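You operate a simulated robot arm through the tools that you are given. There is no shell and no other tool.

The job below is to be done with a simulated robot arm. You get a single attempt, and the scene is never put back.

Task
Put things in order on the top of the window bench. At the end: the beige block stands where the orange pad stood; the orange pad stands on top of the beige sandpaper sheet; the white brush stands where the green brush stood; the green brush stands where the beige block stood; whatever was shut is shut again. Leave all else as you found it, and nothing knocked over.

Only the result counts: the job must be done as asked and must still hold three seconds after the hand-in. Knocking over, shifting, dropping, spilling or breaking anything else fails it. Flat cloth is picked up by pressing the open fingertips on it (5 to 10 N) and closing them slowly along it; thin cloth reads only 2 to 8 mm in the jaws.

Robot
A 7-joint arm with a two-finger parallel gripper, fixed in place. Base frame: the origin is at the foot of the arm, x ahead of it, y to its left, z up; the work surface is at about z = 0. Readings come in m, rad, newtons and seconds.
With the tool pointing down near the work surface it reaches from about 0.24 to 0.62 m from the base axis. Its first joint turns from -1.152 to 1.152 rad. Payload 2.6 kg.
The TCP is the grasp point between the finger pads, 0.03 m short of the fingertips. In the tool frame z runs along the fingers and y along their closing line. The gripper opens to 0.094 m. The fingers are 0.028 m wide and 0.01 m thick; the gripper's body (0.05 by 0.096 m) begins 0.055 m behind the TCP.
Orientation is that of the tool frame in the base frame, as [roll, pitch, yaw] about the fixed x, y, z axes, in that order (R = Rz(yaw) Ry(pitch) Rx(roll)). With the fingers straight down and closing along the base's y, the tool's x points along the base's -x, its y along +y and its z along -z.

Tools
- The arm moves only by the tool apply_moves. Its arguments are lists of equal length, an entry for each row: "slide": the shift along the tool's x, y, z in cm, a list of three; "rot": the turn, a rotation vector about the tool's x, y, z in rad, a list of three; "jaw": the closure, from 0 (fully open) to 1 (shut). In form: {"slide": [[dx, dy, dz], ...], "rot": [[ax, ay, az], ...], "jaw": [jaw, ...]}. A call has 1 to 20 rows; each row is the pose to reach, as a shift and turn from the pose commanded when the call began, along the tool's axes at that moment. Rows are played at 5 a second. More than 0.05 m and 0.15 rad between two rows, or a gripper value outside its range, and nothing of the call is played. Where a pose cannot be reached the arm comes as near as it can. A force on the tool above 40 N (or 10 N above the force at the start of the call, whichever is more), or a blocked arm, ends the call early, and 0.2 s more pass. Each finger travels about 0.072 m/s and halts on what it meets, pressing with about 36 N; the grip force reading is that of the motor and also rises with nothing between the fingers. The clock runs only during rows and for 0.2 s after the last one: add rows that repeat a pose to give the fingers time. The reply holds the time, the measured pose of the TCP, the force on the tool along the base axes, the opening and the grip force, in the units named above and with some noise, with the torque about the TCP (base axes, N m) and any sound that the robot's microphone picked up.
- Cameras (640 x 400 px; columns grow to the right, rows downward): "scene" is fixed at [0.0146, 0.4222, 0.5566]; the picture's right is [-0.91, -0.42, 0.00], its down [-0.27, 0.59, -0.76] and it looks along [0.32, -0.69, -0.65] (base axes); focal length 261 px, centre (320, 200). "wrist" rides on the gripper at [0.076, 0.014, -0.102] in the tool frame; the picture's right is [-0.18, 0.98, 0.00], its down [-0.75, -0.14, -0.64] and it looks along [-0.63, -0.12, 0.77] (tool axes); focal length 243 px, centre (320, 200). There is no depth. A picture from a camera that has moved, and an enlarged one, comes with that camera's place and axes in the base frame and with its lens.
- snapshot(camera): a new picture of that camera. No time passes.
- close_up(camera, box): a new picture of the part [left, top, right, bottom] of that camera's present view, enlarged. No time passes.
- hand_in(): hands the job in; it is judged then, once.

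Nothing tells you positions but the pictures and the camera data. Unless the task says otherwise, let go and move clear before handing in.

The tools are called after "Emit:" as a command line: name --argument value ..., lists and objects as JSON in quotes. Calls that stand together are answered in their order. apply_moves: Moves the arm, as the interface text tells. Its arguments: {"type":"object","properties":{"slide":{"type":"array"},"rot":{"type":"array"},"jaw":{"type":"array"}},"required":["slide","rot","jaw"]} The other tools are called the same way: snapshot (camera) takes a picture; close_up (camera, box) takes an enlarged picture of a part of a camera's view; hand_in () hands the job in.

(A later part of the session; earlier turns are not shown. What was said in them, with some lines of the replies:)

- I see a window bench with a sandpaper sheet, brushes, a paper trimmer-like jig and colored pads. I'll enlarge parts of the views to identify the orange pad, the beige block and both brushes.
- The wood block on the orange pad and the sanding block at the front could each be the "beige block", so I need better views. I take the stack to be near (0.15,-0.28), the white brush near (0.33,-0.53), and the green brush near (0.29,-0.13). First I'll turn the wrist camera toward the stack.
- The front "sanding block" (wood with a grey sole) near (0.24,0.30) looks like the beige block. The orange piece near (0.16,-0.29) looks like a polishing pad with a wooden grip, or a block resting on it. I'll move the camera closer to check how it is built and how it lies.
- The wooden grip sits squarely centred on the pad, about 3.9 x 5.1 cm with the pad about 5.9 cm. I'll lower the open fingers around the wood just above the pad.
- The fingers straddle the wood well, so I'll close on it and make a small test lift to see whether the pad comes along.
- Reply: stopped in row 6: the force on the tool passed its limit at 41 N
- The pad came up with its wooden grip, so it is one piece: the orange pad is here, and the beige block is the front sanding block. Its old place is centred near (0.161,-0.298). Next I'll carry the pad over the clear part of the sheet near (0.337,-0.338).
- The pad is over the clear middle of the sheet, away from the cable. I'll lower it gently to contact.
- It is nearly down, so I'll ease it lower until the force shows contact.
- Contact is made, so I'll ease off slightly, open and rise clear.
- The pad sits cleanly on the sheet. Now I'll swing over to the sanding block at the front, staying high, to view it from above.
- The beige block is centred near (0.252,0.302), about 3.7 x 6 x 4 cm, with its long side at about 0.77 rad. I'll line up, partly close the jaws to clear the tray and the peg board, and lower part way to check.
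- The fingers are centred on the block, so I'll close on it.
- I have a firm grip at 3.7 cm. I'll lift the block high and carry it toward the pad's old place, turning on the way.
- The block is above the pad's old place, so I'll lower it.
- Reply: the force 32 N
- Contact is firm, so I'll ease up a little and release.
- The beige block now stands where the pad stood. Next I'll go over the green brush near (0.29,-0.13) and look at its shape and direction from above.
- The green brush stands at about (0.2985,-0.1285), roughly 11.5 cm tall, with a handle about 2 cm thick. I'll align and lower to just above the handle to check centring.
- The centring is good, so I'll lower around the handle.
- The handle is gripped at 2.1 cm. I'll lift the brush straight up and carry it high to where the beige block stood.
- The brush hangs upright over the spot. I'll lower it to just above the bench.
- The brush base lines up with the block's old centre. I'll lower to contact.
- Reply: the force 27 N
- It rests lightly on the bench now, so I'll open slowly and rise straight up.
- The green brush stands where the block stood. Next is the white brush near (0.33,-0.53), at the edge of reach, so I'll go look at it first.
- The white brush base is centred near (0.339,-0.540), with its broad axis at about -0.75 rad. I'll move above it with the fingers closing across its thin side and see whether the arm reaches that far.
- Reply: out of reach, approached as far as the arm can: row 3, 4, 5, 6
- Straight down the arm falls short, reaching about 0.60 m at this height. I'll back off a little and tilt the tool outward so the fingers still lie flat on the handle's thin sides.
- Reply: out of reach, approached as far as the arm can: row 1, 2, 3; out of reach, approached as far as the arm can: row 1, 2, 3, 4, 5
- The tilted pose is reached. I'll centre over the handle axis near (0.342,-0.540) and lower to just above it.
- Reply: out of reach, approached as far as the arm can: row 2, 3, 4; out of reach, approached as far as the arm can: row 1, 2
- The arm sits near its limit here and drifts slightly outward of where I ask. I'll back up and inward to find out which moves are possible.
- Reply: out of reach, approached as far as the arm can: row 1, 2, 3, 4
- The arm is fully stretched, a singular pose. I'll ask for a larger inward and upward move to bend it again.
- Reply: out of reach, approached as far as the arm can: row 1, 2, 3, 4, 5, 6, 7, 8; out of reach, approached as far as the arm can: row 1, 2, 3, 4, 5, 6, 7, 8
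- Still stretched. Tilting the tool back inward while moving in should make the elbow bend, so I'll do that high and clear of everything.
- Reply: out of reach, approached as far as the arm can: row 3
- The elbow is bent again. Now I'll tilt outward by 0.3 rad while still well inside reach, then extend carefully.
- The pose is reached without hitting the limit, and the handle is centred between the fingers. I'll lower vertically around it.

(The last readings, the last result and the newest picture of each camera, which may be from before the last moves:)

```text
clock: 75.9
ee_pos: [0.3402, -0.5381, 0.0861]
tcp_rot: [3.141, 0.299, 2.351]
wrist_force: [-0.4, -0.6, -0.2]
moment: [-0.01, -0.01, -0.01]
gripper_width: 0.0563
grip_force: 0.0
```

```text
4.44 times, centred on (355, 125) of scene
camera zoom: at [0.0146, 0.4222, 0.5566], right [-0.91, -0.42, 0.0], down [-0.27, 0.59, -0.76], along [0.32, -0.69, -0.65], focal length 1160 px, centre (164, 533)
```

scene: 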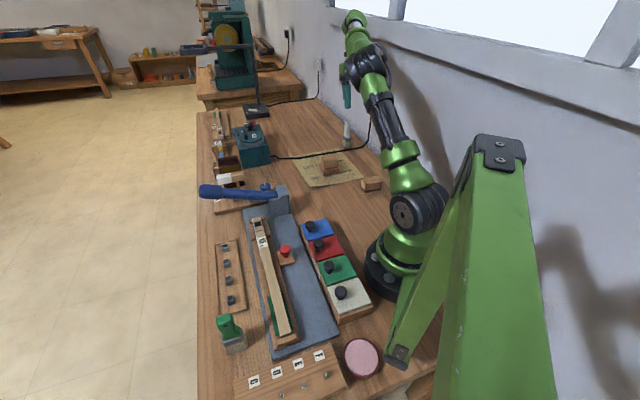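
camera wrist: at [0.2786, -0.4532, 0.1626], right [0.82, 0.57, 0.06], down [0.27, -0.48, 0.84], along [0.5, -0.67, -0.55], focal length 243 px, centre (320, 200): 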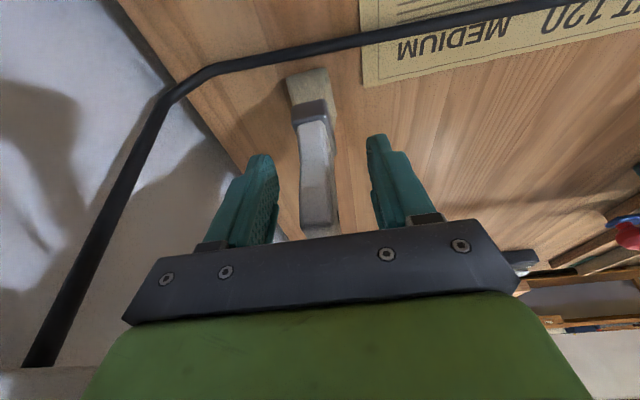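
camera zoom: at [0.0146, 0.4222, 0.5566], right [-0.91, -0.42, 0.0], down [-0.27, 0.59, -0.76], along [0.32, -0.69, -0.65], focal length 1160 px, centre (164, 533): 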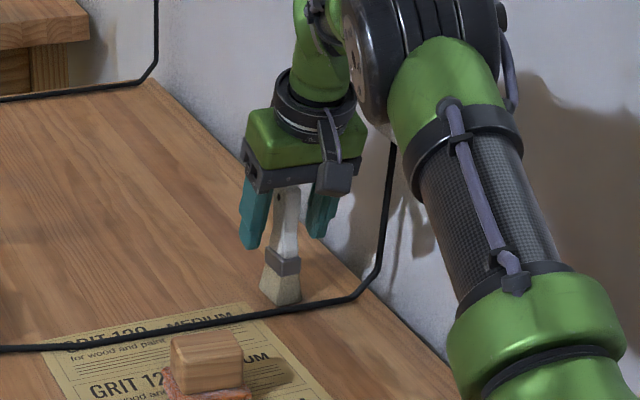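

Emit:
apply_moves --slide '[[0, -0.2, 0], [0, -0.2, 0], [0, -0.2, 0], [0, -0.2, 0], [0, -0.2, 0], [0, -0.2, 0], [0, -0.2, 0], [0, -0.2, 0]]' --rot '[[0, 0, 0], [0, 0, 0], [0, 0, 0], [0, 0, 0], [0, 0, 0], [0, 0, 0], [0, 0, 0], [0, 0, 0]]' --jaw '[0.4, 0.55, 0.65, 0.7, 0.75, 0.8, 0.85, 0.88]'

Emit:
close_up --camera "scene" --box '[310, 80, 400, 170]'

Emit:
snapshot --camera "wrist"

```text
clock: 77.7
ee_pos: [0.3394, -0.5385, 0.0871]
tcp_rot: [3.141, 0.299, 2.35]
wrist_force: [-0.4, 0.4, 0.4]
moment: [-0.02, 0.0, -0.01]
gripper_width: 0.0205
grip_force: 36.2
```

```text
4.44 times, centred on (355, 125) of scene
camera zoom: at [0.0146, 0.4222, 0.5566], right [-0.91, -0.42, 0.0], down [-0.27, 0.59, -0.76], along [0.32, -0.69, -0.65], focal length 1160 px, centre (164, 533)
```

zoom: 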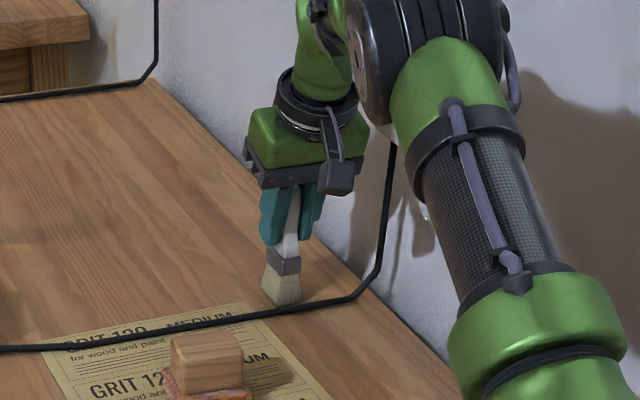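

```text
taken
camera wrist: at [0.2771, -0.4548, 0.1631], right [0.82, 0.57, 0.05], down [0.27, -0.48, 0.84], along [0.5, -0.67, -0.55], focal length 243 px, centre (320, 200)
```

wrist: 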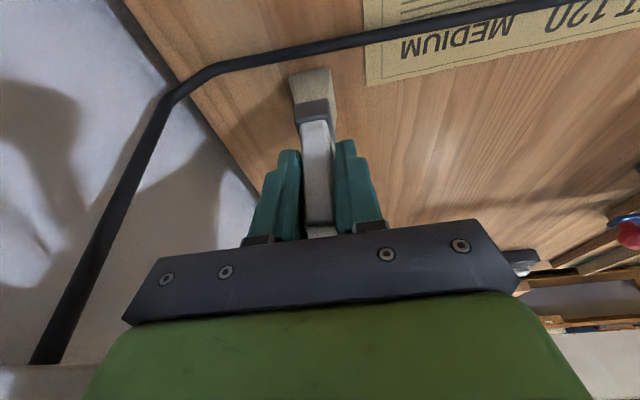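

The white brush is gripped. I'll lift it vertically, then bring it inward and higher, clear of the pad.

Emit:
apply_moves --slide '[[-0.3, 0, -0.95], [-0.74, 0, -2.39], [-1.48, 0, -4.78], [-2.16, 0, -6.97], [-0.76, 1.23, -9.03], [0.65, 2.46, -11.1], [2.05, 3.68, -13.1], [3.46, 4.91, -15.2], [3.46, 4.91, -15.2]]' --rot '[[0, 0, 0], [0, 0, 0], [0, 0, 0], [0, 0, 0], [0, 0, 0], [0, 0, 0], [0, 0, 0], [0, 0, 0], [0, 0, 0]]' --jaw '[0.88, 0.88, 0.88, 0.88, 0.88, 0.88, 0.88, 0.88, 0.88]'

Emit:
snapshot --camera "scene"

Emit:
snapshot --camera "wrist"

```text
clock: 79.7
ee_pos: [0.3188, -0.4505, 0.2225]
tcp_rot: [-3.141, 0.3, 2.352]
wrist_force: [-0.2, 0.3, -1.0]
moment: [-0.03, 0.01, 0.01]
gripper_width: 0.0206
grip_force: 35.9
```

```text
taken
```

scene: 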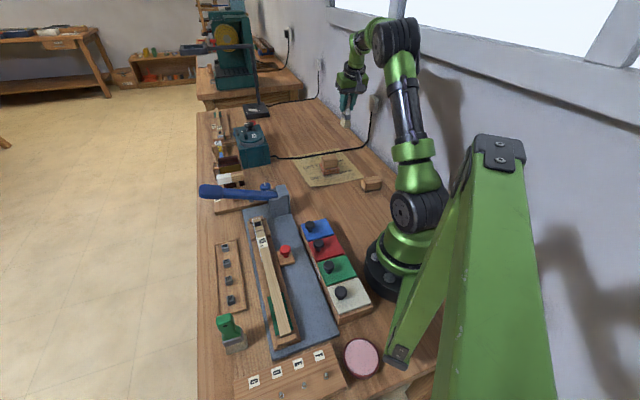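

```text
taken
camera wrist: at [0.2565, -0.3655, 0.2982], right [0.82, 0.57, 0.05], down [0.27, -0.48, 0.84], along [0.5, -0.67, -0.55], focal length 243 px, centre (320, 200)
```

wrist: 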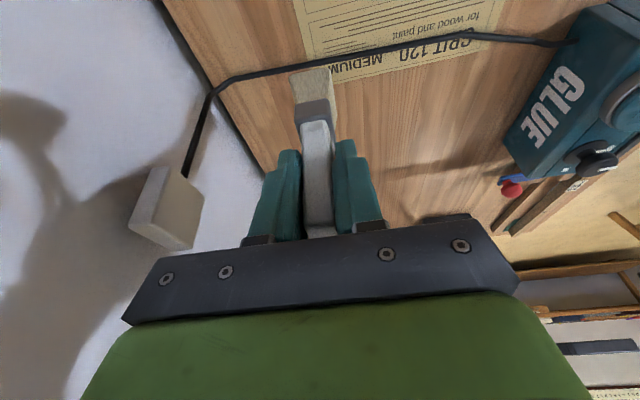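

Emit:
apply_moves --slide '[[2.2, 1.92, -0.47], [4.4, 3.84, -0.94], [6.6, 5.75, -1.42], [8.8, 7.67, -1.89], [11.0, 9.59, -2.36], [13.2, 11.5, -2.83], [15.4, 13.43, -3.3], [17.6, 15.35, -3.77], [19.8, 17.26, -4.25], [22.0, 19.18, -4.72], [24.21, 21.1, -5.19], [24.21, 21.1, -5.19]]' --rot '[[0, 0, 0], [0, 0, 0], [0, 0, 0], [0.01, 0, 0.03], [0.02, 0, 0.065], [0.03, 0, 0.097], [0.04, 0, 0.129], [0.05, 0, 0.162], [0.06, 0, 0.194], [0.0694, 0, 0.2245], [0.0694, 0, 0.2245], [0.0694, 0, 0.2245]]' --jaw '[0.88, 0.88, 0.88, 0.88, 0.88, 0.88, 0.88, 0.88, 0.88, 0.88, 0.88, 0.88]'

Emit:
close_up --camera "scene" --box '[270, 130, 360, 220]'

Emit:
snapshot --camera "wrist"

```text
clock: 82.3
ee_pos: [0.2957, -0.1238, 0.2003]
tcp_rot: [-3.141, 0.298, 2.116]
wrist_force: [0.3, 0.0, -2.0]
moment: [0.0, 0.03, -0.01]
gripper_width: 0.0206
grip_force: 36.1
```

```text
4.44 times, centred on (315, 175) of scene
camera zoom: at [0.0146, 0.4222, 0.5566], right [-0.91, -0.42, 0.0], down [-0.27, 0.59, -0.76], along [0.32, -0.69, -0.65], focal length 1160 px, centre (342, 311)
```

zoom: 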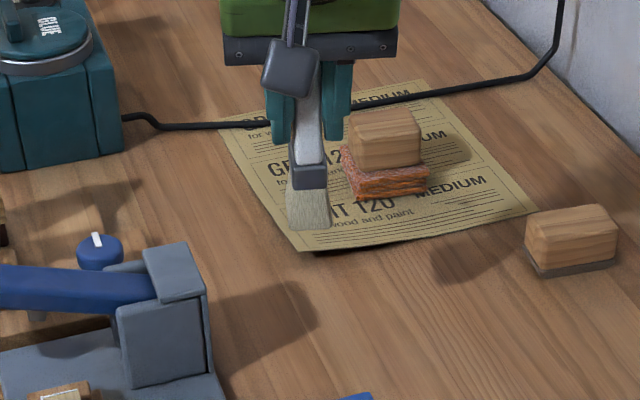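

```text
taken
camera wrist: at [0.2548, -0.0281, 0.2766], right [0.93, 0.36, 0.05], down [0.15, -0.53, 0.84], along [0.33, -0.77, -0.55], focal length 243 px, centre (320, 200)
```

wrist: 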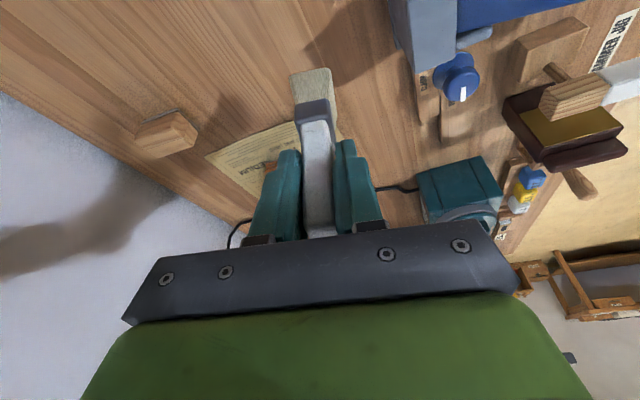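

The brush hangs over the green brush's old spot. I'll lower it to just above the bench.

Emit:
apply_moves --slide '[[0.6, 0, 2.5], [1.3, 0, 5], [2.0, 0, 7.4], [2.5, 0, 9], [2.83, -0.04, 10.12], [2.83, -0.04, 10.12]]' --rot '[[0, 0, 0], [0, 0, 0], [0, 0, 0], [0, 0, 0], [0, 0, 0], [0, 0, 0]]' --jaw '[0.88, 0.88, 0.88, 0.88, 0.88, 0.88]'

Emit:
close_up --camera "scene" --box '[285, 165, 345, 225]'

Emit:
snapshot --camera "wrist"

```text
clock: 83.7
ee_pos: [0.2963, -0.1282, 0.0957]
tcp_rot: [3.141, 0.298, 2.115]
wrist_force: [0.1, 0.3, -0.3]
moment: [-0.02, 0.0, -0.03]
gripper_width: 0.0204
grip_force: 36.2
```

```text
6.67 times, centred on (315, 195) of scene
camera zoom: at [0.0147, 0.4222, 0.5566], right [-0.91, -0.42, 0.0], down [-0.27, 0.59, -0.76], along [0.32, -0.69, -0.65], focal length 1740 px, centre (353, 233)
```

zoom: 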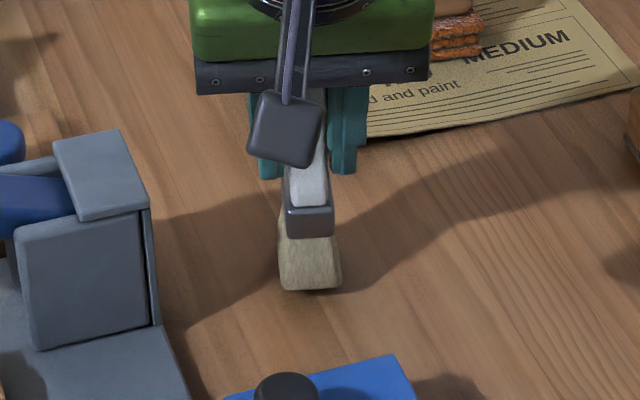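

```text
taken
camera wrist: at [0.2555, -0.0312, 0.1715], right [0.93, 0.36, 0.05], down [0.15, -0.53, 0.84], along [0.33, -0.77, -0.55], focal length 243 px, centre (320, 200)
```

wrist: 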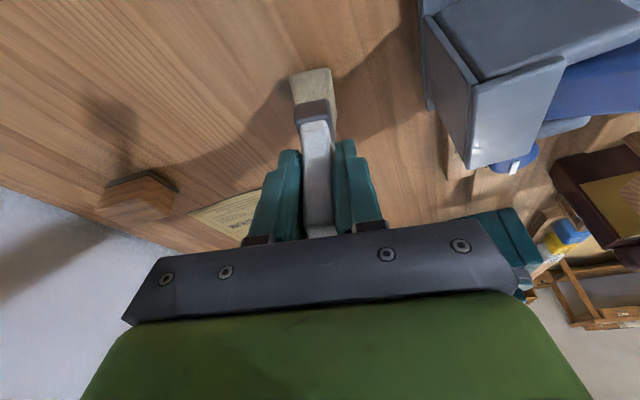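

The brush lines up with the green brush's former footprint. I'll lower it to touch.

Emit:
apply_moves --slide '[[0.1, 0, 0.33], [0.2, 0, 0.62], [0.24, 0, 0.78], [0.24, 0, 0.78]]' --rot '[[0, 0, 0], [0, 0, 0], [0, 0, 0], [0, 0, 0]]' --jaw '[0.88, 0.88, 0.88, 0.88]'

Emit:
close_up --camera "scene" --box '[285, 165, 345, 225]'

```text
clock: 84.7
ee_pos: [0.2959, -0.1284, 0.0873]
tcp_rot: [3.14, 0.299, 2.117]
wrist_force: [-0.6, 0.2, -0.9]
moment: [0.05, -0.01, 0.01]
gripper_width: 0.0206
grip_force: 36.2
```

```text
6.67 times, centred on (315, 195) of scene
camera zoom: at [0.0147, 0.4222, 0.5566], right [-0.91, -0.42, 0.0], down [-0.27, 0.59, -0.76], along [0.32, -0.69, -0.65], focal length 1740 px, centre (353, 233)
```

zoom: 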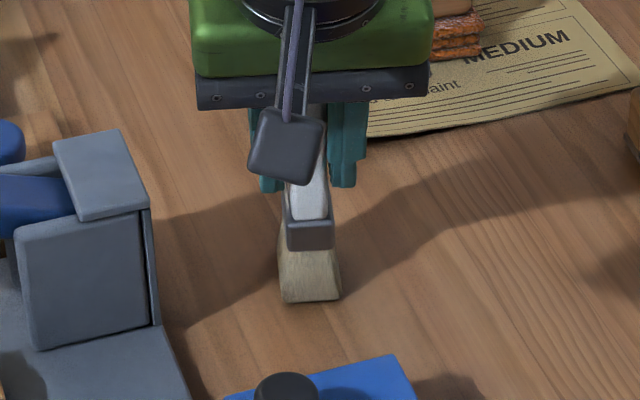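

Emit:
apply_moves --slide '[[0.03, 0, 0.1], [0.06, 0, 0.19], [0.06, 0, 0.19]]' --rot '[[0, 0, 0], [0, 0, 0], [0, 0, 0]]' --jaw '[0.88, 0.88, 0.88]'

```text
clock: 85.5
ee_pos: [0.2979, -0.1273, 0.0855]
tcp_rot: [3.137, 0.302, 2.114]
wrist_force: [-8.1, 4.0, 30.1]
moment: [-0.15, 0.22, -0.07]
gripper_width: 0.0207
grip_force: 35.9
```

Emit:
apply_moves --slide '[[-0.03, 0, -0.1], [-0.04, 0, -0.12], [-0.04, 0, -0.12]]' --rot '[[0, 0, 0], [0, 0, 0], [0, 0, 0]]' --jaw '[0.88, 0.88, 0.88]'

Emit:
close_up --camera "scene" --box '[285, 165, 345, 225]'

```text
clock: 86.3
ee_pos: [0.2979, -0.1283, 0.0878]
tcp_rot: [-3.141, 0.301, 2.118]
wrist_force: [1.8, -3.4, 8.7]
moment: [-0.47, -0.35, 0.06]
gripper_width: 0.0206
grip_force: 36.3
```

```text
6.67 times, centred on (315, 195) of scene
camera zoom: at [0.0146, 0.4222, 0.5566], right [-0.91, -0.42, 0.0], down [-0.27, 0.59, -0.76], along [0.32, -0.69, -0.65], focal length 1740 px, centre (353, 233)
```

zoom: 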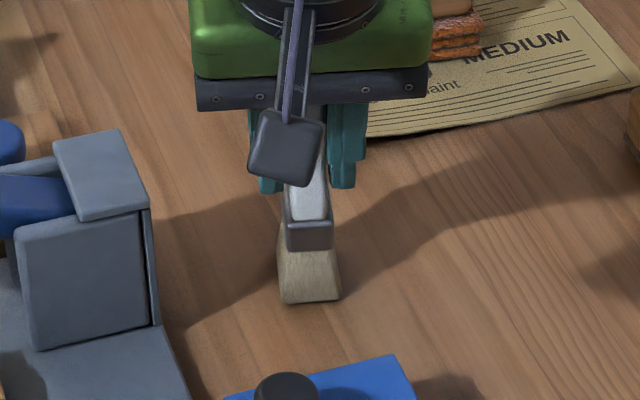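

Emit:
apply_moves --slide '[[-0.01, 0, -0.04], [-0.01, 0, -0.04], [-0.01, 0, -0.04], [-0.01, 0, -0.04], [-0.01, 0, -0.04], [-0.01, 0, -0.04], [-0.01, 0, -0.04]]' --rot '[[0, 0, 0], [0, 0, 0], [0, 0, 0], [0, 0, 0], [0, 0, 0], [0, 0, 0], [0, 0, 0]]' --jaw '[0.88, 0.78, 0.74, 0.68, 0.6, 0.5, 0.4]'

Emit:
close_up --camera "scene" --box '[285, 165, 345, 225]'

Emit:
snapshot --camera "wrist"

```text
clock: 87.9
ee_pos: [0.2966, -0.1276, 0.0869]
tcp_rot: [3.141, 0.299, 2.118]
wrist_force: [0.3, -0.5, 0.4]
moment: [0.0, -0.04, -0.02]
gripper_width: 0.0565
grip_force: 0.2
```

```text
6.67 times, centred on (315, 195) of scene
camera zoom: at [0.0146, 0.4222, 0.5566], right [-0.91, -0.42, 0.0], down [-0.27, 0.59, -0.76], along [0.32, -0.69, -0.65], focal length 1740 px, centre (353, 233)
```

zoom: 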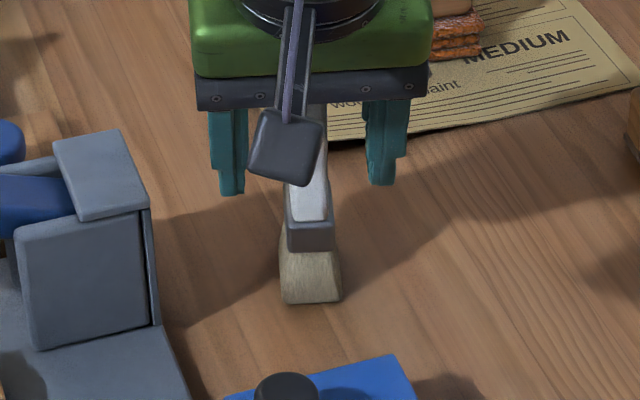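

```text
taken
camera wrist: at [0.256, -0.0316, 0.163], right [0.93, 0.36, 0.05], down [0.15, -0.53, 0.84], along [0.33, -0.77, -0.55], focal length 243 px, centre (320, 200)
```

wrist: 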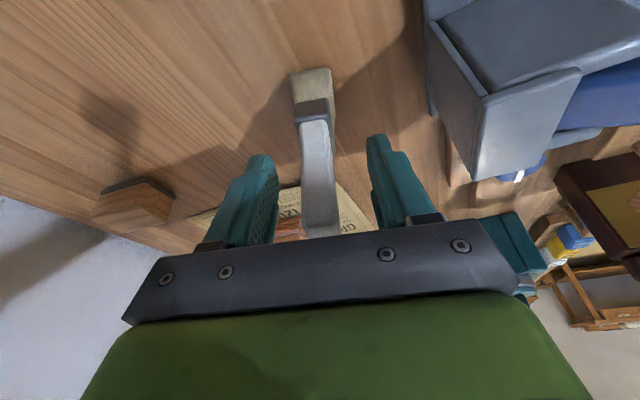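

The white brush stands on its own. I'll rise vertically and swing clear, then check everything.

Emit:
apply_moves --slide '[[-0.59, 0, -1.91], [-1.48, 0, -4.78], [-2.66, 0, -8.6], [-3.84, 0, -12.4], [-4.7, 0, -15.3], [-4.7, 0, -15.3]]' --rot '[[0, 0, 0], [0, 0, 0], [0, 0, 0], [0, 0, 0], [0, 0, 0], [0, 0, 0]]' --jaw '[0.4, 0.4, 0.4, 0.4, 0.4, 0.4]'

Emit:
snapshot --camera "scene"

Emit:
close_up --camera "scene" --box '[190, 90, 400, 220]'

Emit:
close_up --camera "scene" --box '[285, 165, 345, 225]'

Emit:
close_up --camera "scene" --box '[190, 300, 400, 400]'

Emit:
close_up --camera "scene" --box '[190, 200, 400, 330]'

```text
clock: 89.3
ee_pos: [0.2976, -0.1288, 0.2476]
tcp_rot: [-3.141, 0.298, 2.118]
wrist_force: [-0.5, -0.6, -0.5]
moment: [-0.01, 0.03, 0.0]
gripper_width: 0.0563
grip_force: 0.0
```

```text
taken
```

scene: 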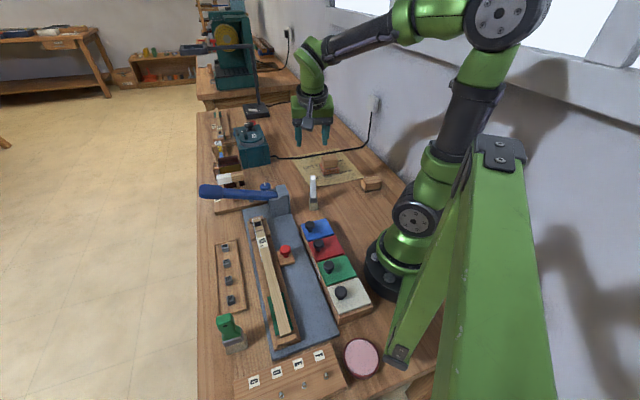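

```text
3.05 times, centred on (295, 155) of scene
camera zoom: at [0.0146, 0.4222, 0.5566], right [-0.91, -0.42, 0.0], down [-0.27, 0.59, -0.76], along [0.32, -0.69, -0.65], focal length 795 px, centre (396, 337)
```

zoom: 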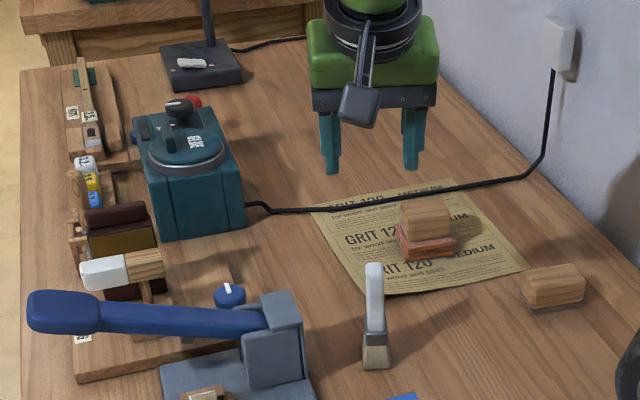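

```text
6.67 times, centred on (315, 195) of scene
camera zoom: at [0.0146, 0.4222, 0.5566], right [-0.91, -0.42, 0.0], down [-0.27, 0.59, -0.76], along [0.32, -0.69, -0.65], focal length 1740 px, centre (353, 233)
```

zoom: 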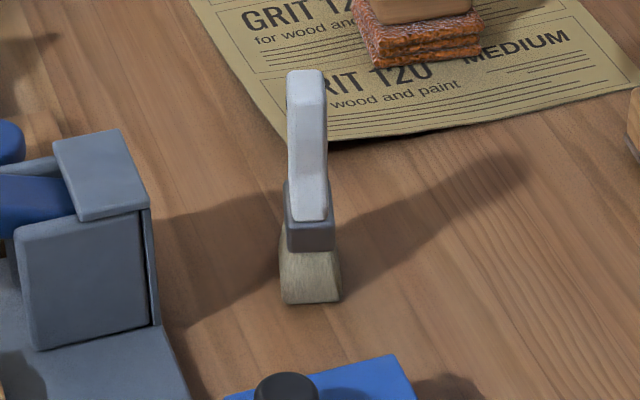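

```text
3.05 times, centred on (295, 350) of scene
camera zoom: at [0.0146, 0.4222, 0.5566], right [-0.91, -0.42, 0.0], down [-0.27, 0.59, -0.76], along [0.32, -0.69, -0.65], focal length 795 px, centre (396, -257)
```

zoom: 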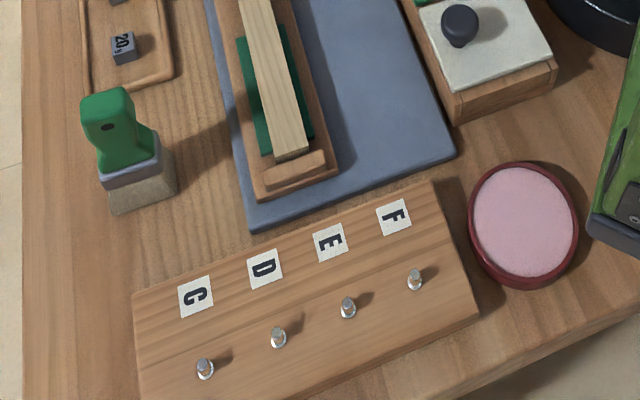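

```text
3.05 times, centred on (295, 265) of scene
camera zoom: at [0.0146, 0.4222, 0.5566], right [-0.91, -0.42, 0.0], down [-0.27, 0.59, -0.76], along [0.32, -0.69, -0.65], focal length 795 px, centre (396, 2)
```

zoom: 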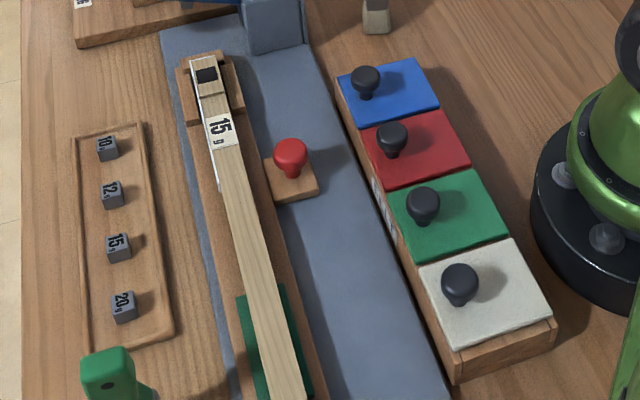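

All four items are in place: the pad on the sheet, the beige block on the pad's old spot, the white brush where the green one stood, and the green brush where the block stood. Nothing else has shifted, nothing was opened, and the gripper is clear, so I'm handing in.

Emit:
hand_in

```text
The job is handed in.
```

I finished the rearrangement and handed it in; I have no result back yet. The last pictures before hand-in show everything upright, nothing else moved, and the gripper clear.

- **Orange pad:** it stands on the clear middle of the sandpaper sheet, away from the cable. The small wooden block on top came up with it on the test lift, so I treated it as the pad's grip.
- **Beige block:** I took this to be the sanding block with the grey sole at the front of the bench. It now stands where the pad stood, centred to within about 5 mm by my estimate.
- **Green brush:** it stands where the sanding block was.
- **White brush:** it stands where the green brush was, about 2 mm off by my estimate, and turned to face roughly as the green one did. It was at the edge of the arm's reach, so I gripped it with the tool tilted.
- **Shut things:** I never opened anything, so nothing needed shutting again.

The main uncertainty is the beige block. If the task meant the small wooden block on the pad, the job was done with the wrong object.
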